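You operate a simulated robot arm through the tools that you are given. There is no shell and no other tool.

The job below is to be done with a simulated two-armed robot. You get a single attempt, and the scene is never put back.

Task
Take the medium shim and put it on the top of the steel table. Then take the red test gauge and put it in the drip tray one. Then shut the cap drawer. Keep to this order.

Only the result counts: the job must be done as asked and must still hold three seconds after the hand-in. Knocking over, shifting, dropping, spilling or breaking anything else fails it. A push-on lid holds only when it is set on centred and level and pressed home; a screw cap is set on level and turned clockwise until tight.

Robot
Two 7-joint arms with two-finger parallel grippers on one trunk, on a base that drives. Base frame: it is fixed to the floor where the robot stands at the start and does not move with it; the origin is under the middle of the robot, x ahead of it, y to its left, z up. Lengths are in cm, angles in degrees, forces in N, time in s.
The left shoulder is at the start at [5, 16.5, 105.5], the right one opposite. With the tool pointing down near the work surface each hand reaches from about 24 to 70 cm from the robot's upright axis, wherever it stands, measured 20 degrees to its own side. Places, roughly: cap drawer [360, 180, 70]; drip tray one [-250, -625, 125]; medium shim [0, -350, 75]; red test gauge [-25, -425, 75]; top of the steel table [140, 0, 80]. Payload 3.91 kg a hand.
Tool frame (each hand has its own): the origin (TCP) lies between the finger pads and is the grasp point; the fingertips stand 3 cm ahead of it; z points along the fingers, y is the line along which they close. The gripper opens to 11 cm. The fingers are 2 cm wide and 1 cm thick; the gripper's body (4.8 by 11.2 cm) begins 5.5 cm behind the TCP.
Orientation is that of the tool frame in the base frame, as [roll, pitch, yaw] about the fixed x, y, z axes, in that order (R = Rz(yaw) Ry(pitch) Rx(roll)). With the fingers straight down and closing along the base's y, the tool's x points along the base's -x, its y along +y and its z along -z.

Tools
- The arms move only by the tool send_rows. It takes "left_steps", "right_steps" or both (then of equal length, played together; a hand with none holds still); each is a list of rows, each an object of numbers (a shift or turn left out is 0, a gripper value left out holds the last): "ax", "ay", "az": the turn, a rotation vector about the base's x, y, z in units of 4 degrees (1.0 is 4 degrees); "dx", "dy", "dz": the shift along the base's x, y, z in units of 50 mm (1.0 is 50 mm); "gripper": the finger opening in mm, from 0 to 110. In form: [{"ax": .., "ay": .., "az": .., "dx": .., "dy": .., "dz": .., "gripper": ..}, ...]. A call has 1 to 20 rows; each row shifts and turns the commanded pose from where the row before left it. A call with a number of a shift or a turn outside -1 to 1 is refused whole. Rows are played at 5 a second. More than 5 cm and 8.6 degrees between two rows, or a gripper value outside its range, and nothing of the call is played. A pose out of reach is approached as far as the arm can. The call stops where the force on the tool passes 40 N (or 10 N more than at its start, if that is more) or the arm is blocked; 0.2 s more then pass. The fingers move at their own pace (about 4.5 cm/s each) and stop on an object; they squeeze with about 42 N. The grip force told is the motor's: it shows also when the fingers shut on nothing. Time passes only in rows, and 0.2 s behind the last, so rows that do not move let the fingers close. It gives the time, the measured TCP pose, the force on the tool (base axes), the opening and the grip force at its end, in the units of the frame above (readings bear some noise), with the torque about the TCP (base axes, N m) and any sound that the robot's microphone picked up, and new pictures: "show" is both (left out), scene, wrist or none (wrist: the cameras of the hands that moved).
- Cameras (640 x 400 px; columns grow to the right, rows downward): "scene" is now at [11.6, 1.33, 125.31]; the picture's right is [0.15, -0.99, 0.00], its down [-0.46, -0.07, -0.89] and it looks along [0.88, 0.13, -0.46] (base axes); focal length 248 px, centre (320, 200). "left" rides on the left gripper at [7.2, -1.7, -10.3] in its tool frame; the picture's right is [0.23, 0.97, 0.00], its down [-0.76, 0.18, -0.62] and it looks along [-0.61, 0.14, 0.78] (tool axes); focal length 222 px, centre (320, 200). "right" rides on the right gripper at [7.2, 1.7, -10.3] in its tool frame; the picture's right is [-0.23, 0.97, 0.00], its down [-0.76, -0.18, -0.62] and it looks along [-0.61, -0.14, 0.78] (tool axes); focal length 222 px, centre (320, 200). There is no depth. A picture from a camera that has moved, and an enlarged one, comes with that camera's place and axes in the base frame and with its lens. The place of the scene camera against the robot may be out by one fixed shift of up to 1.8 cm in any direction.
- slide_trunk(by): slides the trunk up (or, below 0, down) by that many cm; the arms and the scene camera ride with it, the base frame stays. It gives what a move gives, with no picture.
- steer(legs): drives the robot by 1 to 6 legs, each [ahead, left, turn to the left] in cm, cm and degrees, along the robot's own axes; the way and the turn of a leg run together, so that a leg with both is an arc; at most 150 cm and 180 degrees a leg. The arms and the cameras ride along, it lands a little off, and it stops where it bumps. It gives what a move gives, and a new picture of the scene camera.
- head_to(pan, tilt): turns the head with the scene camera to pan (to the left, within 80 degrees either way) and tilt (down, from -29 to 69), counted from straight ahead of the robot. It gives what a move gives, and a new picture of the scene camera.
- enlarge(camera, box): a new picture of the part [left, top, right, bottom] of that camera's present view, enlarged. It takes no simulated time.
- finish_job(): hands the job in; it is judged then, once.

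Nothing tells you exact positions but the pictures and the camera data. Unless the task says otherwise, let go and move clear before handing in.

The tools are called by a JSON object that holds its "api" and its "payload". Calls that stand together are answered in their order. send_rows: Moves the arms, as the interface text tells. Its arguments: {"type":"object","properties":{"left_steps":{"type":"array"},"right_steps":{"type":"array"},"show":{"type":"string","enum":["both","scene","wrist","none"]}},"required":[]} The other tools are called the same way: slide_trunk (by) slides the trunk up or down; steer (legs) drives the base; head_to (pan, tilt) turns the head that bears the scene camera; enlarge (camera, box) takes an enlarged picture of a part of a camera's view; finish_job () hands the job in.

At the start:

```text
time_s: 0.0
left_ee_pos: [32.01, 14.79, 108.18]
left_orientation: [180.0, 0.0, -179.8]
left_ft_force: [-0.7, 0.6, -0.4]
left_ft_torque: [0.0, 0.03, -0.02]
left_finger_gap: 10.98
left_gripper_force: 0.1
right_ee_pos: [32.77, -13.0, 109.95]
right_orientation: [-180.0, 0.0, 180.0]
right_ft_force: [-0.3, 0.0, -0.2]
right_ft_torque: [0.02, -0.02, 0.0]
right_finger_gap: 10.99
right_gripper_force: 0.0
trunk travel left (down, up): [-27.5, 22.8]
robot x, y, heading: [-0.04, -0.02, -0.1]
head pan, tilt: [8.5, 27.5]
```

scene: 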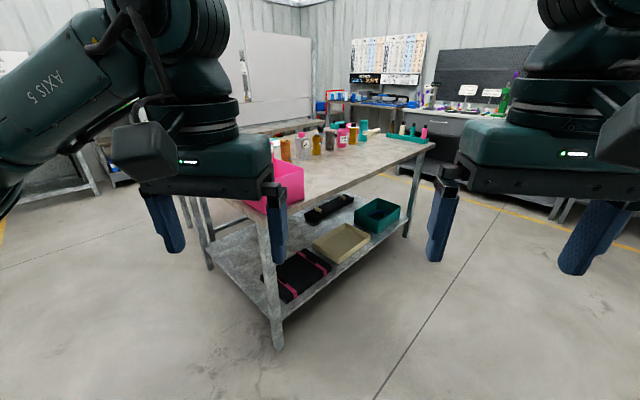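
right: 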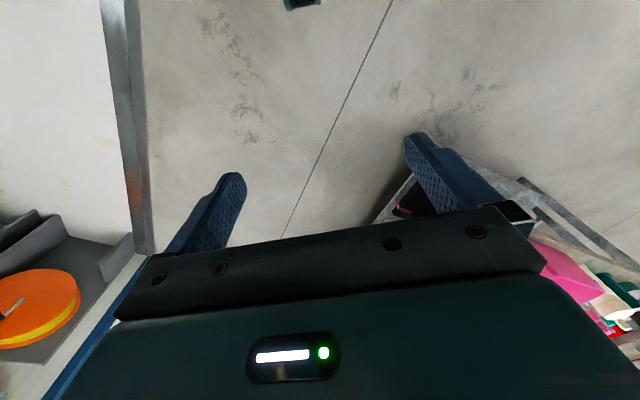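
left: 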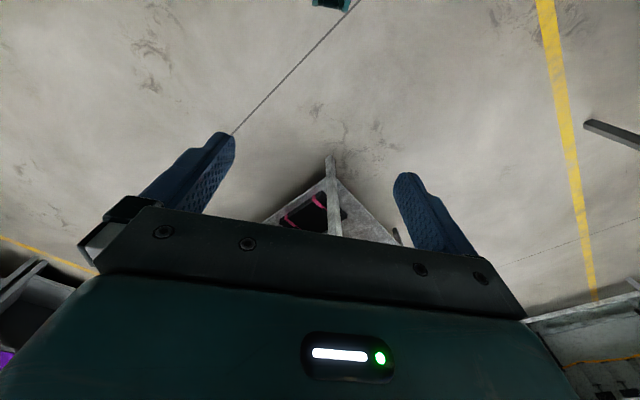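

I see a steel table ahead of the robot, with bottles and boxes on it. The shim and gauge should be to the right and far away, so I will look around first.

{"api": "head_to", "payload": {"pan": -78, "tilt": 15}}

{"api": "head_to", "payload": {"pan": -35, "tilt": 15}}

{"api": "head_to", "payload": {"pan": 10, "tilt": 10}}

{"api": "head_to", "payload": {"pan": 60, "tilt": 15}}

```text
time_s: 1.6
left_ee_pos: [32.05, 14.88, 108.3]
left_orientation: [-179.9, 0.1, -179.8]
left_ft_force: [0.3, 0.3, -0.1]
left_ft_torque: [-0.02, 0.04, -0.03]
left_finger_gap: 10.98
left_gripper_force: 0.1
right_ee_pos: [32.82, -13.01, 109.91]
right_orientation: [180.0, 0.1, -180.0]
right_ft_force: [0.0, 0.6, 0.3]
right_ft_torque: [0.02, -0.01, -0.01]
right_finger_gap: 11.01
right_gripper_force: 0.0
trunk travel left (down, up): [-27.5, 22.8]
robot x, y, heading: [-0.13, -0.22, 0.1]
head pan, tilt: [-78.0, 15.0]
camera scene: at [4.51, -9.15, 127.33], right [-0.98, -0.21, 0.0], down [-0.05, 0.25, -0.97], along [0.2, -0.94, -0.26], focal length 248 px, centre (320, 200)
```

scene: 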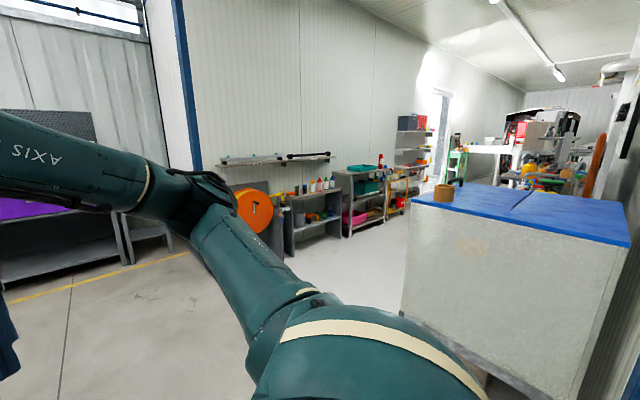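

```text
time_s: 2.7
left_ee_pos: [31.89, 14.84, 108.34]
left_orientation: [-179.9, -0.1, -179.8]
left_ft_force: [0.3, 0.5, 0.9]
left_ft_torque: [0.02, 0.03, -0.01]
left_finger_gap: 10.99
left_gripper_force: 0.1
right_ee_pos: [32.85, -12.9, 110.06]
right_orientation: [-180.0, 0.0, 180.0]
right_ft_force: [0.5, 0.7, -0.6]
right_ft_torque: [-0.01, 0.02, 0.0]
right_finger_gap: 11.0
right_gripper_force: 0.0
trunk travel left (down, up): [-27.5, 22.8]
robot x, y, heading: [-0.07, 0.0, -0.0]
head pan, tilt: [-35.0, 15.0]
camera scene: at [10.21, -5.37, 127.34], right [-0.57, -0.82, 0.0], down [-0.21, 0.15, -0.97], along [0.79, -0.55, -0.26], focal length 248 px, centre (320, 200)
```

scene: 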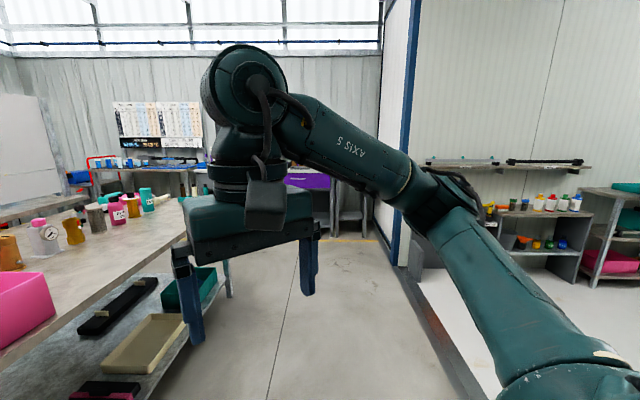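

```text
time_s: 3.8
left_ee_pos: [32.02, 14.76, 108.32]
left_orientation: [-179.8, 0.0, -179.8]
left_ft_force: [-0.7, -0.4, -0.4]
left_ft_torque: [0.01, 0.0, 0.0]
left_finger_gap: 10.98
left_gripper_force: 0.0
right_ee_pos: [32.84, -13.03, 110.04]
right_orientation: [180.0, 0.0, -179.9]
right_ft_force: [-0.1, -1.0, 0.0]
right_ft_torque: [-0.01, 0.04, -0.01]
right_finger_gap: 10.99
right_gripper_force: 0.1
trunk travel left (down, up): [-27.5, 22.8]
robot x, y, heading: [0.12, -0.03, 0.0]
head pan, tilt: [10.0, 10.0]
camera scene: at [11.72, 1.6, 128.15], right [0.17, -0.98, 0.0], down [-0.17, -0.03, -0.98], along [0.97, 0.17, -0.17], focal length 248 px, centre (320, 200)
```

scene: 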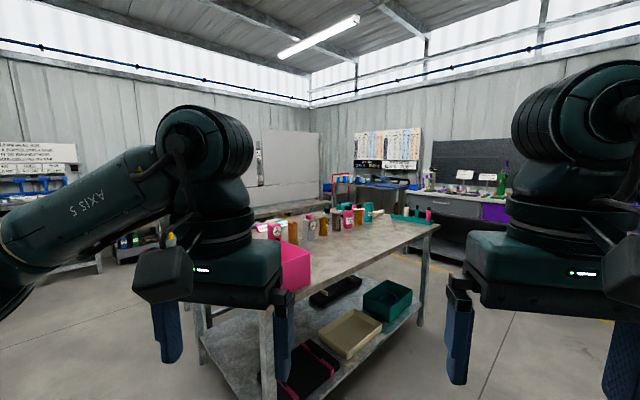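

```text
time_s: 5.0
left_ee_pos: [31.94, 14.88, 108.39]
left_orientation: [-179.9, -0.1, -179.9]
left_ft_force: [-1.2, 0.5, 0.5]
left_ft_torque: [0.0, 0.02, -0.02]
left_finger_gap: 11.01
left_gripper_force: 0.0
right_ee_pos: [32.85, -13.02, 109.96]
right_orientation: [180.0, -0.1, -179.9]
right_ft_force: [-0.7, -0.3, 0.2]
right_ft_torque: [-0.02, -0.04, -0.03]
right_finger_gap: 11.01
right_gripper_force: 0.1
trunk travel left (down, up): [-27.5, 22.8]
robot x, y, heading: [0.04, 0.3, -0.1]
head pan, tilt: [60.0, 15.0]
camera scene: at [7.24, 8.08, 127.34], right [0.87, -0.5, 0.0], down [-0.13, -0.22, -0.97], along [0.48, 0.84, -0.26], focal length 248 px, centre (320, 200)
```

scene: 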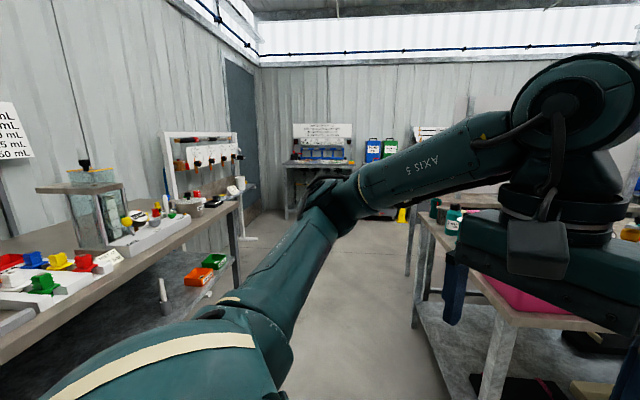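

The shim and gauge should be on the racks beyond the white cabinet, so I turn the head back and zoom in there.

{"api": "head_to", "payload": {"pan": -78, "tilt": 15}}

{"api": "enlarge", "payload": {"camera": "scene", "box": [220, 130, 420, 255]}}

{"api": "enlarge", "payload": {"camera": "scene", "box": [380, 80, 620, 230]}}

```text
time_s: 7.2
left_ee_pos: [31.88, 14.88, 108.37]
left_orientation: [-179.9, 0.1, -179.8]
left_ft_force: [-0.4, -0.6, 0.1]
left_ft_torque: [0.04, 0.01, 0.04]
left_finger_gap: 10.97
left_gripper_force: 0.1
right_ee_pos: [32.66, -12.96, 109.87]
right_orientation: [179.9, -0.1, 180.0]
right_ft_force: [-1.0, -0.1, -0.5]
right_ft_torque: [-0.01, -0.01, -0.01]
right_finger_gap: 11.0
right_gripper_force: 0.1
trunk travel left (down, up): [-27.5, 22.8]
robot x, y, heading: [-0.39, -0.17, -0.1]
head pan, tilt: [-78.0, 15.0]
camera scene: at [4.51, -9.15, 127.34], right [-0.98, -0.21, 0.0], down [-0.05, 0.25, -0.97], along [0.2, -0.94, -0.26], focal length 248 px, centre (320, 200)
```

scene: 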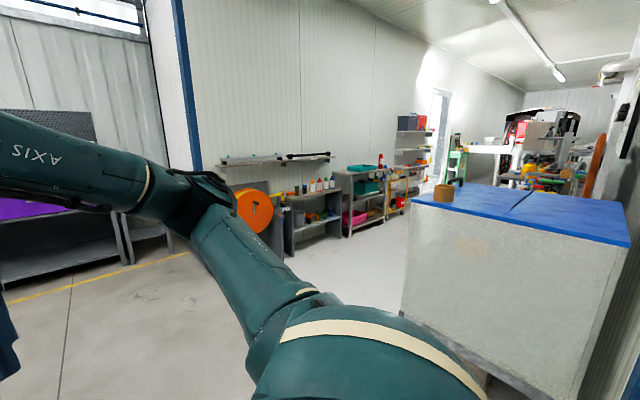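

```text
3.20 times, centred on (320, 192) of scene
camera zoom: at [4.51, -9.15, 127.34], right [-0.98, -0.21, 0.0], down [-0.05, 0.25, -0.97], along [0.2, -0.94, -0.26], focal length 792 px, centre (320, 224)
```

zoom: 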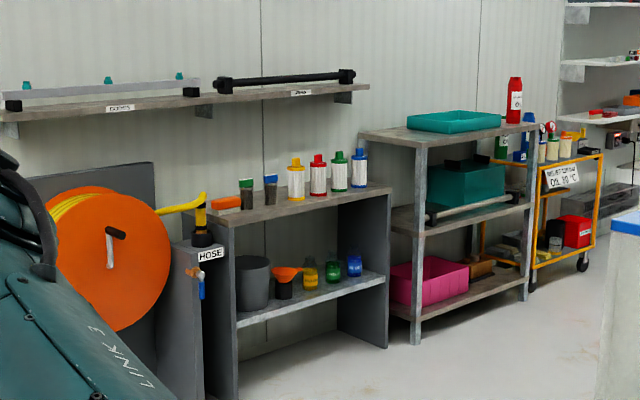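

```text
2.67 times, centred on (500, 155) of scene
camera zoom: at [4.51, -9.15, 127.34], right [-0.98, -0.21, 0.0], down [-0.05, 0.25, -0.97], along [0.2, -0.94, -0.26], focal length 660 px, centre (-160, 320)
```

zoom: 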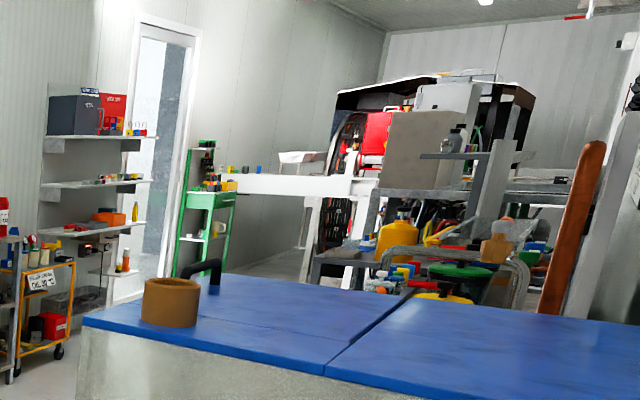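

The rack and an orange cart stand along the far wall, past the blue-topped cabinet. I turn right and drive partway to get a better view.

{"api": "steer", "payload": {"legs": [[0, 0, -90], [100, 40, 0]]}}

{"api": "head_to", "payload": {"pan": 0, "tilt": 20}}

```text
time_s: 16.6
left_ee_pos: [55.38, -131.94, 108.3]
left_orientation: [-179.9, -0.1, 90.4]
left_ft_force: [0.3, 0.6, -0.6]
left_ft_torque: [-0.01, 0.01, -0.03]
left_finger_gap: 11.02
left_gripper_force: 0.2
right_ee_pos: [27.66, -132.99, 109.94]
right_orientation: [180.0, 0.0, 90.2]
right_ft_force: [0.5, -0.6, 0.2]
right_ft_torque: [-0.02, 0.03, -0.03]
right_finger_gap: 10.99
right_gripper_force: 0.0
trunk travel left (down, up): [-27.5, 22.8]
robot x, y, heading: [40.42, -100.22, -89.7]
head pan, tilt: [-78.0, 15.0]
camera scene: at [31.0, -104.97, 127.33], right [-0.21, 0.98, 0.0], down [0.25, 0.06, -0.97], along [-0.94, -0.2, -0.26], focal length 248 px, centre (320, 200)
```

scene: 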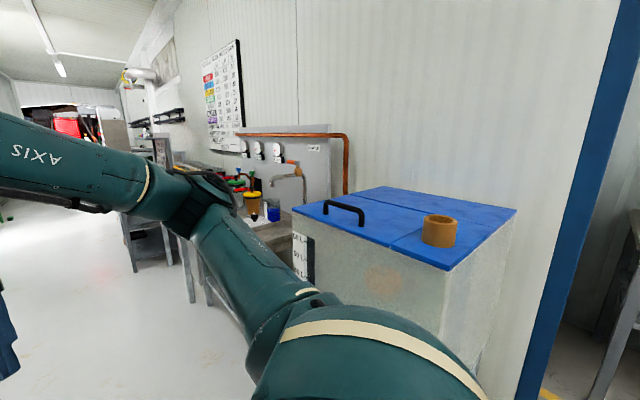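

```text
time_s: 18.1
left_ee_pos: [55.42, -131.88, 108.26]
left_orientation: [-179.9, -0.1, 90.5]
left_ft_force: [-0.3, -0.3, -0.7]
left_ft_torque: [0.0, -0.01, -0.02]
left_finger_gap: 10.99
left_gripper_force: 0.0
right_ee_pos: [27.59, -132.72, 110.09]
right_orientation: [180.0, 0.0, 90.2]
right_ft_force: [-0.1, 1.7, 0.2]
right_ft_torque: [0.0, -0.04, 0.02]
right_finger_gap: 10.99
right_gripper_force: 0.0
trunk travel left (down, up): [-27.5, 22.8]
robot x, y, heading: [40.15, -100.13, -89.8]
head pan, tilt: [0.0, 20.0]
camera scene: at [40.16, -112.28, 126.52], right [-1.0, 0.0, 0.0], down [0.0, 0.34, -0.94], along [0.0, -0.94, -0.34], focal length 248 px, centre (320, 200)
```

scene: 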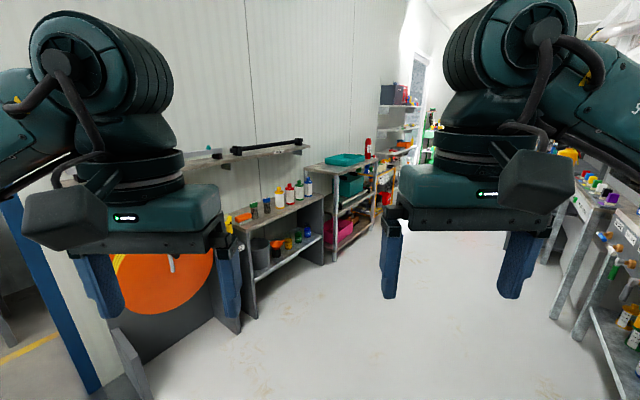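

I now have the rack's front running from about (29,-300) to (-15,-358). I drive into the aisle and turn to face the rack.

{"api": "steer", "payload": {"legs": [[100, -10, 0], [0, 0, -50], [110, 0, 0], [0, 0, 99]]}}

{"api": "head_to", "payload": {"pan": 0, "tilt": 35}}

```text
time_s: 34.9
left_ee_pos: [-19.16, -278.2, 108.27]
left_orientation: [-179.9, -0.1, 139.8]
left_ft_force: [-0.1, 0.5, 0.6]
left_ft_torque: [-0.02, 0.01, 0.01]
left_finger_gap: 11.0
left_gripper_force: 0.0
right_ee_pos: [-36.5, -299.89, 110.01]
right_orientation: [-179.9, 0.0, 139.5]
right_ft_force: [-0.2, 0.3, -0.3]
right_ft_torque: [0.04, 0.02, -0.01]
right_finger_gap: 11.01
right_gripper_force: 0.0
trunk travel left (down, up): [-27.5, 22.8]
robot x, y, heading: [-53.28, -268.88, -40.4]
head pan, tilt: [0.0, 20.0]
camera scene: at [-44.06, -276.74, 126.52], right [-0.65, -0.76, 0.0], down [-0.26, 0.22, -0.94], along [0.72, -0.61, -0.34], focal length 248 px, centre (320, 200)
```

scene: 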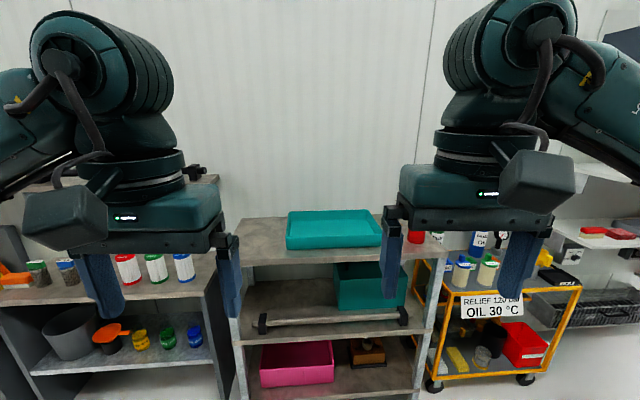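

```text
time_s: 35.7
left_ee_pos: [-19.1, -278.35, 108.25]
left_orientation: [-179.9, 0.0, 139.8]
left_ft_force: [-0.5, 0.3, -0.1]
left_ft_torque: [-0.05, -0.01, 0.01]
left_finger_gap: 11.0
left_gripper_force: 0.1
right_ee_pos: [-36.63, -299.98, 109.97]
right_orientation: [180.0, 0.0, 139.5]
right_ft_force: [-0.5, 0.8, 0.1]
right_ft_torque: [-0.02, 0.0, 0.01]
right_finger_gap: 11.01
right_gripper_force: 0.1
trunk travel left (down, up): [-27.5, 22.8]
robot x, y, heading: [-52.95, -268.81, -40.4]
head pan, tilt: [0.0, 35.0]
camera scene: at [-44.45, -276.41, 124.14], right [-0.65, -0.76, 0.0], down [-0.44, 0.37, -0.82], along [0.62, -0.53, -0.57], focal length 248 px, centre (320, 200)
```

scene: 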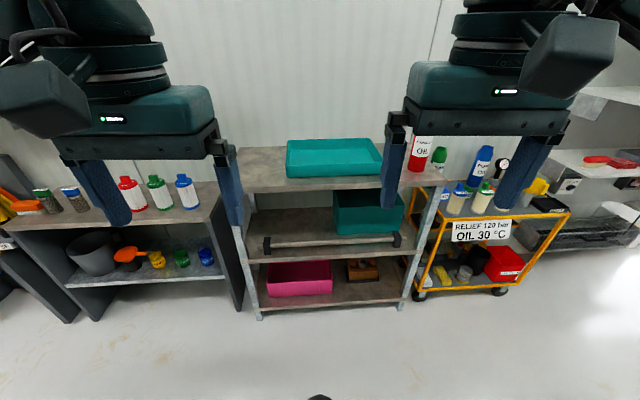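

I am now facing the rack, which has a teal tray on top and bins below. I zoom in to look for the shim.

{"api": "enlarge", "payload": {"camera": "scene", "box": [230, 120, 430, 245]}}

{"api": "enlarge", "payload": {"camera": "scene", "box": [230, 215, 430, 340]}}

{"api": "enlarge", "payload": {"camera": "scene", "box": [390, 130, 640, 290]}}

{"api": "enlarge", "payload": {"camera": "scene", "box": [0, 160, 250, 320]}}

```text
3.20 times, centred on (330, 182) of scene
camera zoom: at [-44.45, -276.41, 124.14], right [-0.65, -0.76, 0.0], down [-0.44, 0.37, -0.82], along [0.62, -0.53, -0.57], focal length 792 px, centre (288, 256)
```

zoom: 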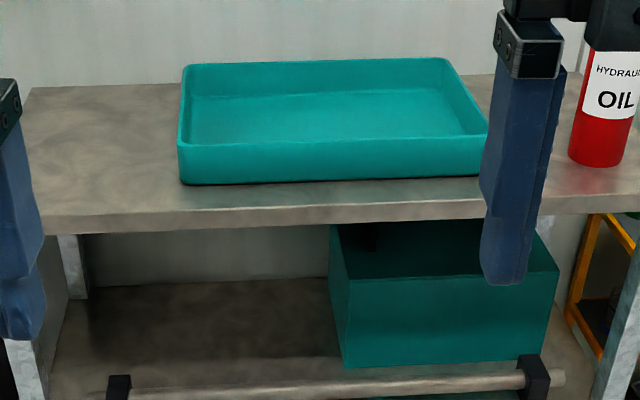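

```text
3.20 times, centred on (330, 278) of scene
camera zoom: at [-44.45, -276.41, 124.14], right [-0.65, -0.76, 0.0], down [-0.44, 0.37, -0.82], along [0.62, -0.53, -0.57], focal length 792 px, centre (288, -48)
```

zoom: 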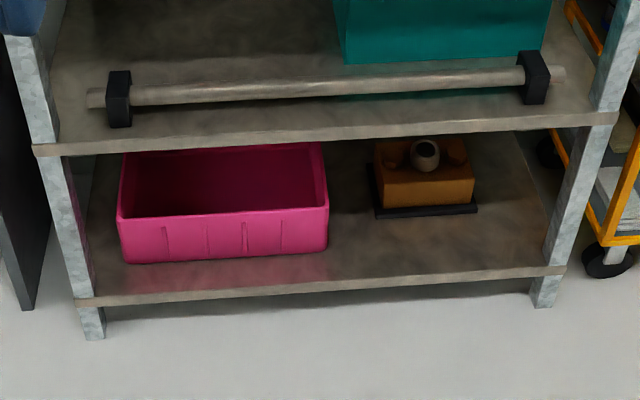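

```text
2.50 times, centred on (515, 210) of scene
camera zoom: at [-44.45, -276.41, 124.14], right [-0.65, -0.76, 0.0], down [-0.44, 0.37, -0.82], along [0.62, -0.53, -0.57], focal length 619 px, centre (-168, 175)
```

zoom: 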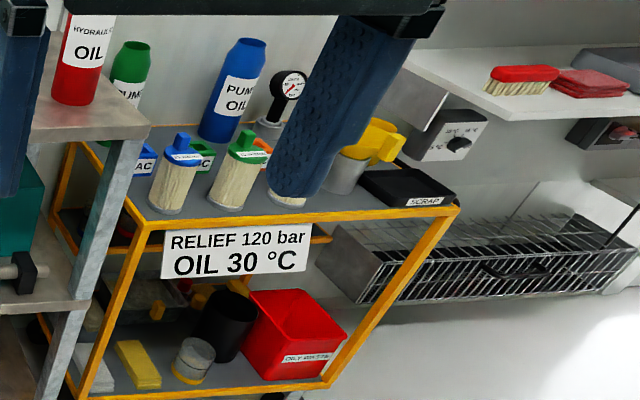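

```text
2.50 times, centred on (125, 240) of scene
camera zoom: at [-44.45, -276.41, 124.14], right [-0.65, -0.76, 0.0], down [-0.44, 0.37, -0.82], along [0.62, -0.53, -0.57], focal length 619 px, centre (808, 100)
```

zoom: 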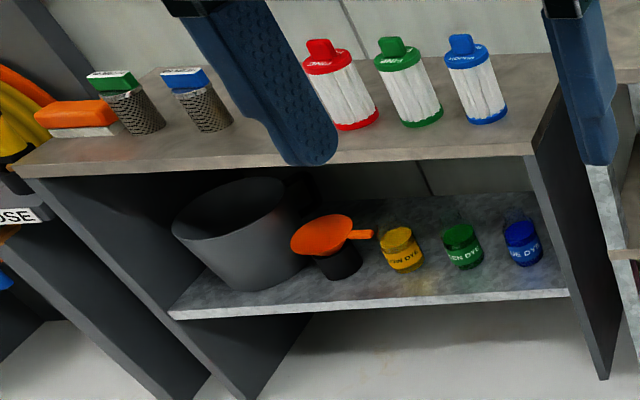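

The objects on the cart and rack are partly hidden by my hands. I move both arms outward and look again.

{"api": "send_rows", "payload": {"left_steps": [{"dx": 0.64, "dy": 0.75}, {"dx": 0.64, "dy": 0.75}, {"dx": 0.64, "dy": 0.75}, {"dx": 0.64, "dy": 0.75}, {"dx": 0.64, "dy": 0.75}], "right_steps": [{"dx": -0.64, "dy": -0.75}, {"dx": -0.64, "dy": -0.75}, {"dx": -0.64, "dy": -0.75}, {"dx": -0.64, "dy": -0.75}, {"dx": -0.64, "dy": -0.75}], "show": "scene"}}

{"api": "head_to", "payload": {"pan": -25, "tilt": 30}}

{"api": "enlarge", "payload": {"camera": "scene", "box": [160, 130, 400, 280]}}

```text
time_s: 36.9
left_ee_pos: [-2.98, -259.69, 108.26]
left_orientation: [-179.9, 0.1, 139.7]
left_ft_force: [0.2, 0.1, -0.3]
left_ft_torque: [-0.01, 0.03, 0.04]
left_finger_gap: 11.01
left_gripper_force: 0.1
right_ee_pos: [-52.56, -318.62, 110.12]
right_orientation: [179.9, 0.1, 139.7]
right_ft_force: [0.2, 0.4, -0.7]
right_ft_torque: [0.01, 0.02, 0.0]
right_finger_gap: 10.98
right_gripper_force: 0.0
trunk travel left (down, up): [-27.5, 22.8]
robot x, y, heading: [-52.87, -268.85, -40.7]
head pan, tilt: [0.0, 35.0]
camera scene: at [-44.48, -276.4, 124.14], right [-0.65, -0.76, 0.0], down [-0.44, 0.37, -0.82], along [0.62, -0.53, -0.57], focal length 248 px, centre (320, 200)
```

scene: 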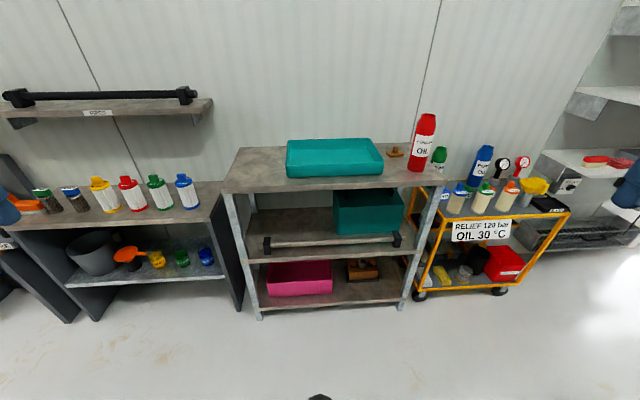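

```text
time_s: 37.8
left_ee_pos: [-3.05, -259.73, 107.98]
left_orientation: [-180.0, 0.1, 139.9]
left_ft_force: [-0.3, -0.3, -0.6]
left_ft_torque: [0.04, 0.01, -0.01]
left_finger_gap: 10.98
left_gripper_force: 0.0
right_ee_pos: [-52.54, -318.6, 110.0]
right_orientation: [180.0, -0.1, 139.6]
right_ft_force: [0.3, -0.7, 0.0]
right_ft_torque: [-0.01, 0.06, 0.03]
right_finger_gap: 11.01
right_gripper_force: 0.1
trunk travel left (down, up): [-27.5, 22.8]
robot x, y, heading: [-52.69, -268.83, -40.3]
head pan, tilt: [-25.0, 30.0]
camera scene: at [-47.38, -278.93, 124.91], right [-0.91, -0.42, 0.0], down [-0.21, 0.45, -0.87], along [0.36, -0.79, -0.5], focal length 248 px, centre (320, 200)
```

scene: 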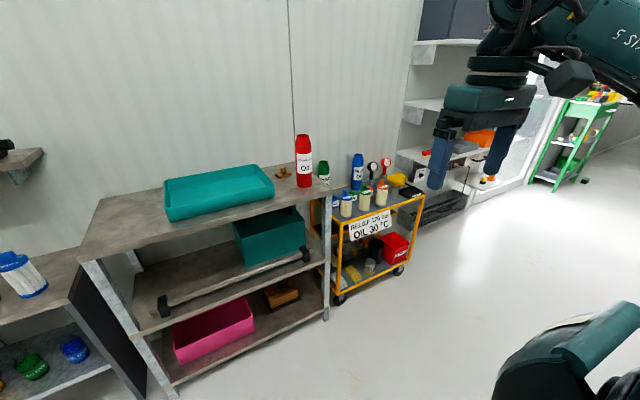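

```text
2.67 times, centred on (280, 205) of scene
camera zoom: at [-47.38, -278.93, 124.91], right [-0.91, -0.42, 0.0], down [-0.21, 0.45, -0.87], along [0.36, -0.79, -0.5], focal length 660 px, centre (427, 187)
```

zoom: 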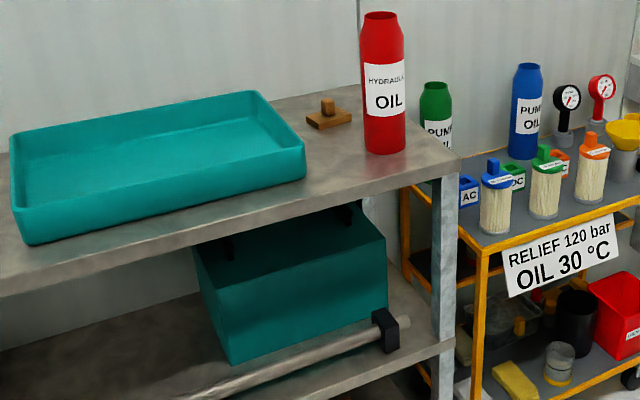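

I can see the red gauge on the cart beside a black one. A small brown block with a knob sits on the rack's top, and I zoom in closely on it.

{"api": "enlarge", "payload": {"camera": "scene", "box": [250, 150, 314, 190]}}

{"api": "enlarge", "payload": {"camera": "scene", "box": [240, 260, 320, 310]}}

{"api": "enlarge", "payload": {"camera": "scene", "box": [310, 145, 440, 226]}}

{"api": "enlarge", "payload": {"camera": "scene", "box": [310, 215, 440, 296]}}

{"api": "head_to", "payload": {"pan": -60, "tilt": 15}}

```text
10.00 times, centred on (282, 170) of scene
camera zoom: at [-47.38, -278.93, 124.91], right [-0.91, -0.42, 0.0], down [-0.21, 0.45, -0.87], along [0.36, -0.79, -0.5], focal length 2475 px, centre (700, 500)
```

zoom: 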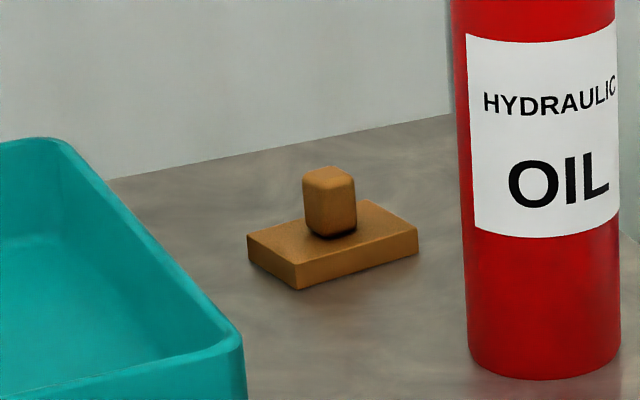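

```text
8.00 times, centred on (280, 285) of scene
camera zoom: at [-47.38, -278.93, 124.91], right [-0.91, -0.42, 0.0], down [-0.21, 0.45, -0.87], along [0.36, -0.79, -0.5], focal length 1980 px, centre (640, -480)
```

zoom: 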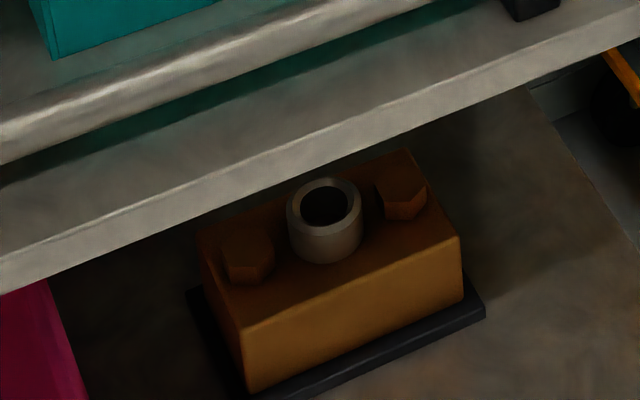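

```text
4.92 times, centred on (375, 186) of scene
camera zoom: at [-47.38, -278.93, 124.91], right [-0.91, -0.42, 0.0], down [-0.21, 0.45, -0.87], along [0.36, -0.79, -0.5], focal length 1218 px, centre (49, 271)
```

zoom: 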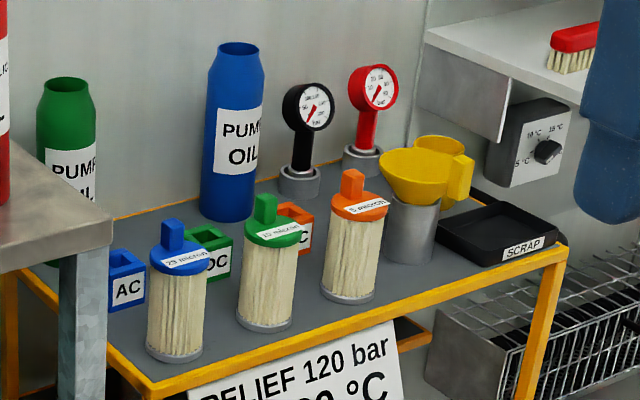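

```text
4.92 times, centred on (375, 256) of scene
camera zoom: at [-47.38, -278.93, 124.91], right [-0.91, -0.42, 0.0], down [-0.21, 0.45, -0.87], along [0.36, -0.79, -0.5], focal length 1218 px, centre (49, -73)
```

zoom: 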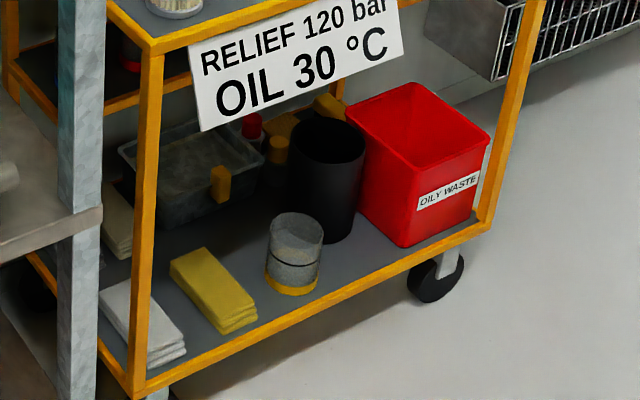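

```text
time_s: 38.8
left_ee_pos: [-2.98, -259.77, 108.09]
left_orientation: [-179.9, 0.0, 139.8]
left_ft_force: [-0.7, 0.1, 0.6]
left_ft_torque: [0.01, -0.01, 0.02]
left_finger_gap: 11.02
left_gripper_force: 0.0
right_ee_pos: [-52.52, -318.55, 110.16]
right_orientation: [-180.0, 0.0, 139.5]
right_ft_force: [0.2, 0.7, 0.3]
right_ft_torque: [-0.01, -0.04, 0.01]
right_finger_gap: 10.98
right_gripper_force: 0.0
trunk travel left (down, up): [-27.5, 22.8]
robot x, y, heading: [-53.09, -268.63, -40.6]
head pan, tilt: [-60.0, 15.0]
camera scene: at [-52.83, -279.89, 127.33], right [-0.98, 0.18, 0.0], down [0.05, 0.25, -0.97], along [-0.17, -0.95, -0.26], focal length 248 px, centre (320, 200)
```

scene: 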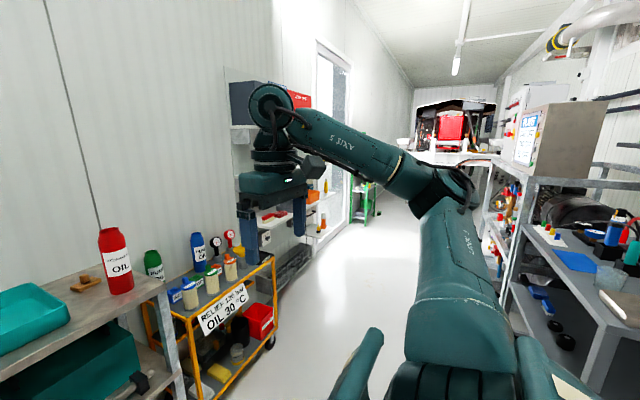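

The small brown plate with a knob on the rack's top, near (12,-369,79), is my shim candidate. I look down to see how far my base reaches, and check the rest of the surroundings.

{"api": "head_to", "payload": {"pan": 0, "tilt": 69}}

{"api": "head_to", "payload": {"pan": 75, "tilt": 20}}

```text
time_s: 40.1
left_ee_pos: [-3.06, -259.76, 108.09]
left_orientation: [-179.9, 0.1, 139.8]
left_ft_force: [0.4, 0.1, 0.4]
left_ft_torque: [0.02, 0.0, 0.0]
left_finger_gap: 11.02
left_gripper_force: 0.1
right_ee_pos: [-52.53, -318.6, 110.17]
right_orientation: [-179.9, 0.0, 139.6]
right_ft_force: [0.5, 0.4, -0.5]
right_ft_torque: [-0.04, -0.01, -0.04]
right_finger_gap: 10.99
right_gripper_force: 0.1
trunk travel left (down, up): [-27.5, 22.8]
robot x, y, heading: [-52.82, -268.31, -40.3]
head pan, tilt: [0.0, 68.8]
camera scene: at [-46.9, -274.34, 119.77], right [-0.65, -0.76, 0.0], down [-0.71, 0.6, -0.36], along [0.28, -0.24, -0.93], focal length 248 px, centre (320, 200)
```

scene: 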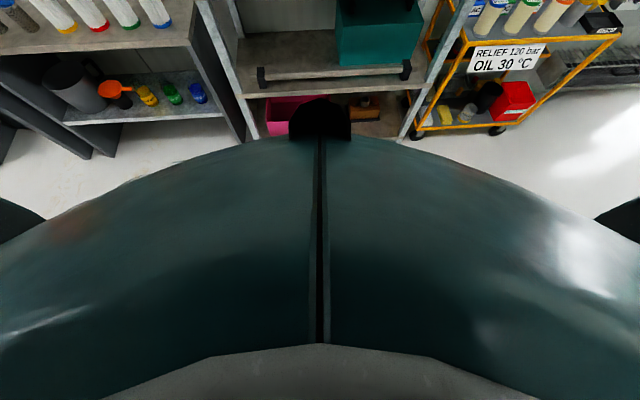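

```text
time_s: 41.6
left_ee_pos: [-2.88, -259.79, 108.07]
left_orientation: [-179.9, 0.1, 139.8]
left_ft_force: [-0.1, -0.1, -0.3]
left_ft_torque: [-0.01, 0.0, -0.02]
left_finger_gap: 11.01
left_gripper_force: 0.0
right_ee_pos: [-52.56, -318.61, 110.01]
right_orientation: [180.0, 0.0, 139.6]
right_ft_force: [-0.8, 0.1, -0.5]
right_ft_torque: [-0.01, 0.02, 0.04]
right_finger_gap: 11.02
right_gripper_force: 0.0
trunk travel left (down, up): [-27.5, 22.8]
robot x, y, heading: [-52.83, -268.86, -40.4]
head pan, tilt: [75.0, 20.0]
camera scene: at [-43.48, -265.42, 126.52], right [0.57, -0.82, 0.0], down [-0.28, -0.19, -0.94], along [0.77, 0.53, -0.34], focal length 248 px, centre (320, 200)
```

scene: 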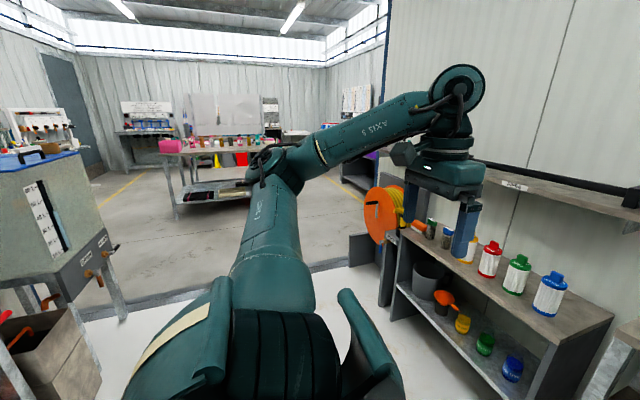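

The base front is not visible from here, so I approach the rack in small steps, shifting a little right.

{"api": "steer", "payload": {"legs": [[38, -12, 0]]}}

{"api": "head_to", "payload": {"pan": -20, "tilt": 40}}

```text
time_s: 44.1
left_ee_pos: [19.24, -294.97, 108.03]
left_orientation: [-179.9, 0.1, 139.4]
left_ft_force: [-1.3, 0.0, 0.0]
left_ft_torque: [0.02, 0.0, 0.01]
left_finger_gap: 10.99
left_gripper_force: 0.2
right_ee_pos: [-30.81, -353.56, 110.01]
right_orientation: [-180.0, 0.0, 139.1]
right_ft_force: [-0.3, 0.4, -0.5]
right_ft_torque: [0.04, 0.0, 0.02]
right_finger_gap: 11.03
right_gripper_force: 0.0
trunk travel left (down, up): [-27.5, 22.8]
robot x, y, heading: [-30.92, -303.46, -40.7]
head pan, tilt: [75.0, 20.0]
camera scene: at [-21.33, -300.41, 126.52], right [0.56, -0.83, 0.0], down [-0.28, -0.19, -0.94], along [0.78, 0.53, -0.34], focal length 248 px, centre (320, 200)
```

scene: 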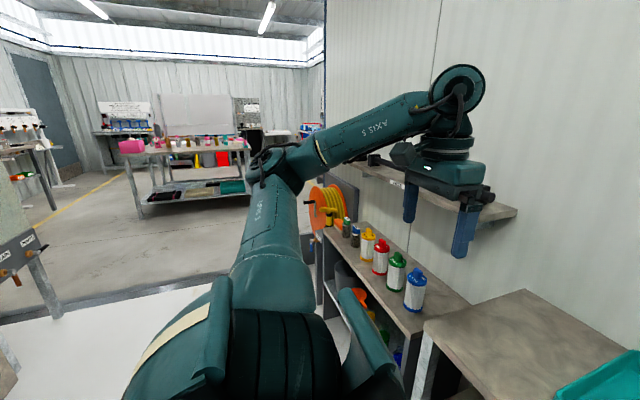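

```text
time_s: 45.8
left_ee_pos: [19.19, -294.87, 108.05]
left_orientation: [-179.9, 0.2, 139.4]
left_ft_force: [1.0, 0.4, -0.2]
left_ft_torque: [0.01, -0.01, 0.0]
left_finger_gap: 11.01
left_gripper_force: 0.1
right_ee_pos: [-30.82, -353.53, 110.16]
right_orientation: [179.9, 0.0, 139.2]
right_ft_force: [-0.9, 0.1, -0.7]
right_ft_torque: [0.02, 0.0, -0.04]
right_finger_gap: 11.01
right_gripper_force: 0.1
trunk travel left (down, up): [-27.5, 22.8]
robot x, y, heading: [-31.1, -303.46, -41.0]
head pan, tilt: [-20.0, 40.0]
camera scene: at [-24.9, -313.04, 123.38], right [-0.87, -0.49, 0.0], down [-0.31, 0.56, -0.77], along [0.37, -0.67, -0.64], focal length 248 px, centre (320, 200)
```

scene: 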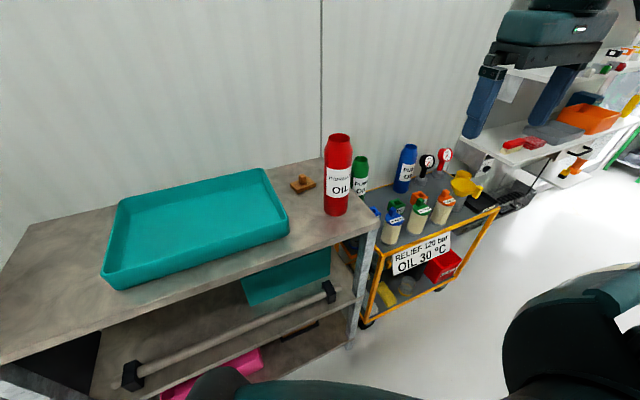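

The left hand comes near the wall shelf, so I pull it inward again. I zoom on the shim to triangulate it.

{"api": "send_rows", "payload": {"left_steps": [{"dx": -0.64, "dy": -0.75}, {"dx": -0.64, "dy": -0.75}, {"dx": -0.64, "dy": -0.75}, {"dx": -0.64, "dy": -0.75}, {"dx": -0.64, "dy": -0.75}], "show": "scene"}}

{"api": "enlarge", "payload": {"camera": "scene", "box": [270, 165, 334, 205]}}

```text
time_s: 47.0
left_ee_pos: [2.92, -314.02, 108.05]
left_orientation: [-179.9, 0.0, 139.5]
left_ft_force: [-0.5, 0.1, 0.7]
left_ft_torque: [0.01, -0.01, -0.05]
left_finger_gap: 11.02
left_gripper_force: 0.0
right_ee_pos: [-30.83, -353.65, 109.98]
right_orientation: [-180.0, 0.0, 139.2]
right_ft_force: [0.6, -0.1, -0.1]
right_ft_torque: [0.01, 0.0, 0.0]
right_finger_gap: 10.98
right_gripper_force: 0.1
trunk travel left (down, up): [-27.5, 22.8]
robot x, y, heading: [-31.08, -304.06, -40.7]
head pan, tilt: [-20.0, 40.0]
camera scene: at [-24.93, -313.1, 123.37], right [-0.87, -0.49, 0.0], down [-0.31, 0.56, -0.77], along [0.37, -0.67, -0.64], focal length 248 px, centre (320, 200)
```

scene: 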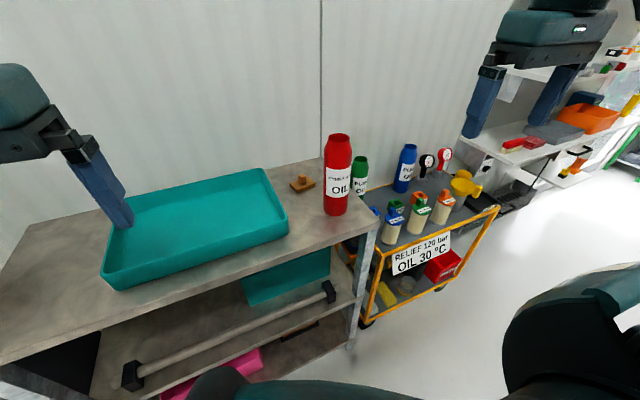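

```text
10.00 times, centred on (302, 185) of scene
camera zoom: at [-24.93, -313.1, 123.37], right [-0.87, -0.49, 0.0], down [-0.31, 0.56, -0.77], along [0.37, -0.67, -0.64], focal length 2475 px, centre (500, 350)
```

zoom: 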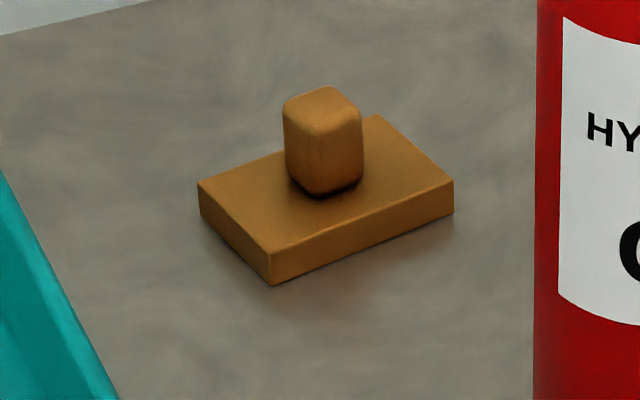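

I estimate the shim at about (7,-360), top plate at z≈81, with the red bottle in front-right of it. I bring the right hand across to the left of the bottle while turning its camera to the left.

{"api": "send_rows", "payload": {"right_steps": [{"dx": 0.6, "dy": 0.697, "az": -1}, {"dx": 0.6, "dy": 0.697, "az": -1}, {"dx": 0.6, "dy": 0.697, "az": -1}, {"dx": 0.6, "dy": 0.697, "az": -1}, {"dx": 0.6, "dy": 0.697, "az": -1}, {"dx": 0.6, "dy": 0.697, "az": -1}, {"dx": 0.6, "dy": 0.697, "az": -1}, {"az": -1}, {"az": -1}, {"az": -1}, {"az": -1}, {"az": -1}, {"az": -1}, {"az": -1}, {"az": -1}, {"az": -1}, {"az": -1}, {"az": -1}, {"az": -1, "gripper": 60}], "left_steps": [{"dx": 0.3, "dy": 0.35}, {"dx": 0.3, "dy": 0.35}, {"dx": 0.3, "dy": 0.35}, {"dx": 0.3, "dy": 0.35}, {}, {}, {}, {}, {}, {}, {}, {}, {}, {}, {}, {}, {}, {}, {}], "show": "both"}}

```text
time_s: 51.0
left_ee_pos: [9.44, -306.67, 108.11]
left_orientation: [-179.8, 0.1, 139.5]
left_ft_force: [-0.3, 0.1, 0.4]
left_ft_torque: [0.0, -0.02, 0.01]
left_finger_gap: 11.02
left_gripper_force: 0.0
right_ee_pos: [-9.69, -329.06, 110.03]
right_orientation: [-179.9, 0.0, 63.1]
right_ft_force: [0.3, -0.5, 0.6]
right_ft_torque: [-0.01, 0.04, -0.06]
right_finger_gap: 7.51
right_gripper_force: 0.1
trunk travel left (down, up): [-27.5, 22.8]
robot x, y, heading: [-30.98, -303.74, -40.8]
head pan, tilt: [-20.0, 40.0]
camera scene: at [-24.9, -313.04, 123.38], right [-0.87, -0.49, 0.0], down [-0.31, 0.56, -0.77], along [0.37, -0.67, -0.64], focal length 248 px, centre (320, 200)
camera right: at [-4.92, -323.45, 120.46], right [0.77, -0.64, 0.0], down [-0.5, -0.6, 0.62], along [-0.4, -0.48, -0.78], focal length 222 px, centre (320, 200)
camera left: at [2.84, -303.31, 118.45], right [0.46, 0.89, 0.0], down [0.69, -0.36, 0.62], along [0.55, -0.29, -0.78], focal length 222 px, centre (320, 200)
```

scene: 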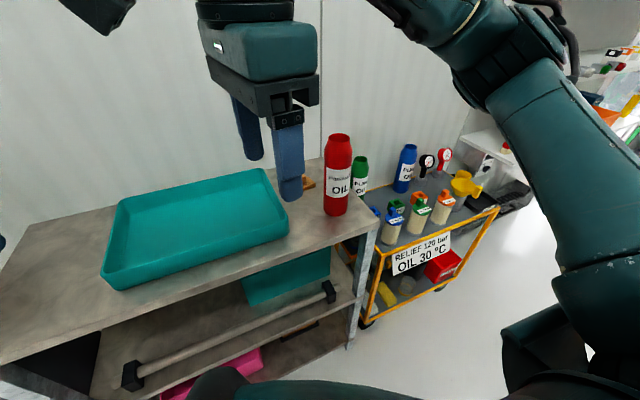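
right: 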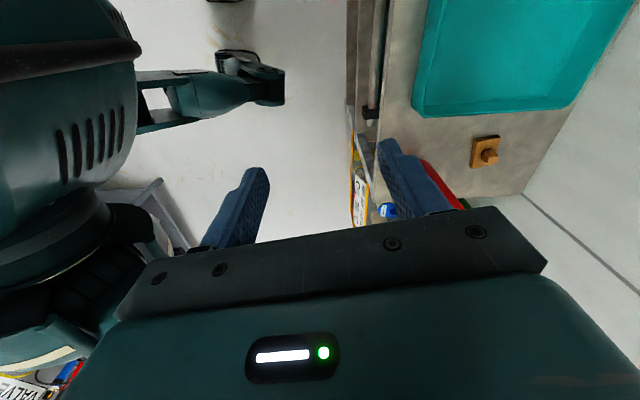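
left: 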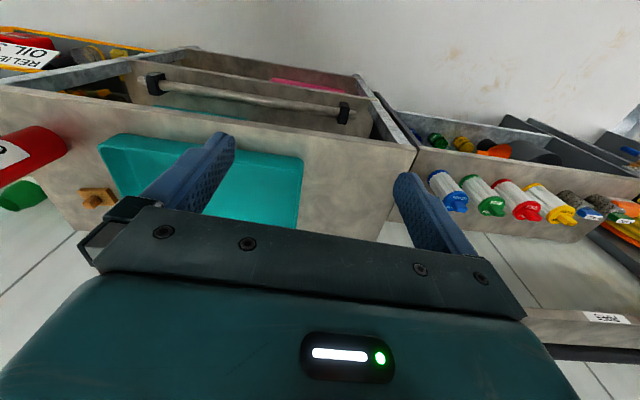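

The wrist view shows my base ends about 18 cm ahead of my axis and the rack front is about 36 cm away, so I can go 8 cm closer safely.

{"api": "steer", "payload": {"legs": [[8, 0, 0]]}}

{"api": "enlarge", "payload": {"camera": "right", "box": [400, 80, 592, 200]}}

```text
time_s: 52.1
left_ee_pos: [15.54, -311.94, 108.1]
left_orientation: [-179.9, 0.0, 139.4]
left_ft_force: [0.8, 0.0, 0.9]
left_ft_torque: [0.01, 0.06, 0.0]
left_finger_gap: 11.0
left_gripper_force: 0.0
right_ee_pos: [-3.57, -334.54, 109.98]
right_orientation: [180.0, 0.0, 63.2]
right_ft_force: [0.1, -0.9, 0.1]
right_ft_torque: [0.01, 0.01, 0.01]
right_finger_gap: 6.01
right_gripper_force: 0.0
trunk travel left (down, up): [-27.5, 22.8]
robot x, y, heading: [-24.37, -309.17, -40.8]
head pan, tilt: [-20.0, 40.0]
camera scene: at [-18.73, -318.36, 123.37], right [-0.87, -0.49, 0.0], down [-0.31, 0.56, -0.77], along [0.37, -0.67, -0.64], focal length 248 px, centre (320, 200)
```

scene: 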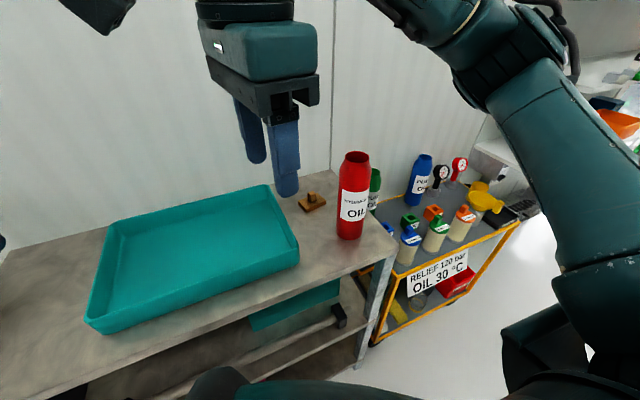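

```text
3.33 times, centred on (496, 140) of right
camera zoom: at [1.25, -328.77, 120.44], right [0.77, -0.64, 0.0], down [-0.5, -0.6, 0.62], along [-0.4, -0.48, -0.78], focal length 740 px, centre (-267, 400)
```

zoom: 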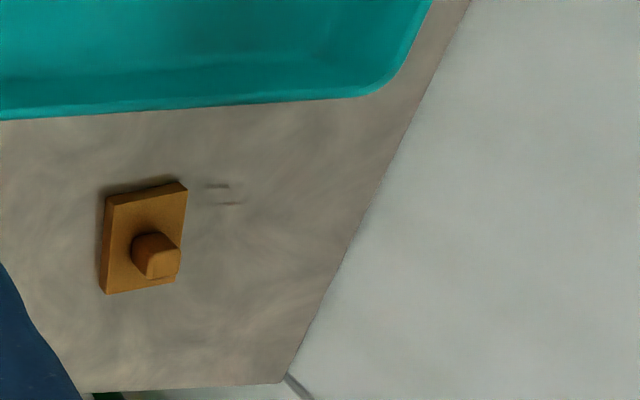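

The shim is at about (7.0,-359.5) with its short side along my finger closing line already. I move above it at the present height.

{"api": "send_rows", "payload": {"right_steps": [{"dx": 0.352, "dy": -0.827}, {"dx": 0.352, "dy": -0.827}, {"dx": 0.352, "dy": -0.827}, {"dx": 0.352, "dy": -0.827}, {"dx": 0.352, "dy": -0.827}, {"dx": 0.352, "dy": -0.827}, {}]}}

{"api": "enlarge", "payload": {"camera": "right", "box": [160, 40, 480, 240]}}

```text
time_s: 53.7
left_ee_pos: [15.43, -311.82, 108.25]
left_orientation: [-179.9, 0.1, 139.3]
left_ft_force: [-0.7, -0.3, 0.2]
left_ft_torque: [-0.02, 0.0, -0.04]
left_finger_gap: 11.01
left_gripper_force: 0.1
right_ee_pos: [6.93, -359.2, 109.88]
right_orientation: [180.0, 0.0, 63.3]
right_ft_force: [-0.5, 1.1, -0.4]
right_ft_torque: [0.03, 0.0, 0.0]
right_finger_gap: 6.0
right_gripper_force: 0.0
trunk travel left (down, up): [-27.5, 22.8]
robot x, y, heading: [-24.47, -308.95, -40.8]
head pan, tilt: [-20.0, 40.0]
camera scene: at [-18.79, -318.32, 123.38], right [-0.87, -0.49, 0.0], down [-0.31, 0.56, -0.77], along [0.37, -0.67, -0.64], focal length 248 px, centre (320, 200)
camera right: at [11.77, -353.55, 120.36], right [0.77, -0.64, 0.0], down [-0.5, -0.6, 0.62], along [-0.4, -0.48, -0.78], focal length 222 px, centre (320, 200)
```

scene: 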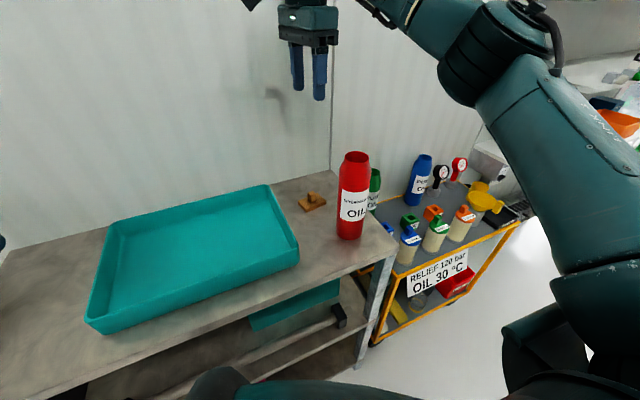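
right: 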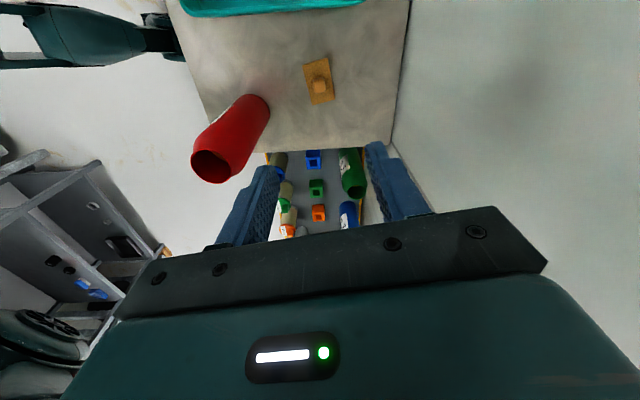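

```text
2.00 times, centred on (320, 140) of right
camera zoom: at [11.77, -353.55, 120.36], right [0.77, -0.64, 0.0], down [-0.5, -0.6, 0.62], along [-0.4, -0.48, -0.78], focal length 444 px, centre (320, 320)
```

zoom: 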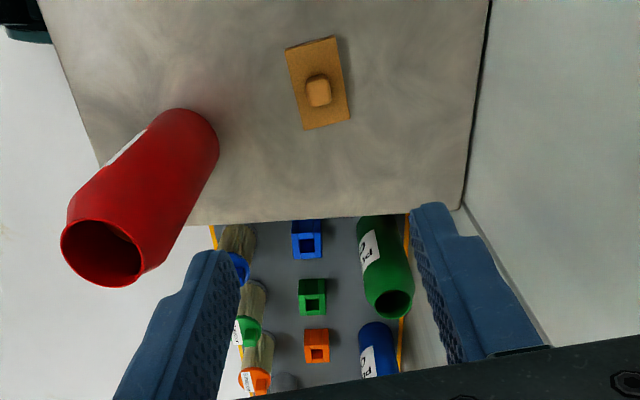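

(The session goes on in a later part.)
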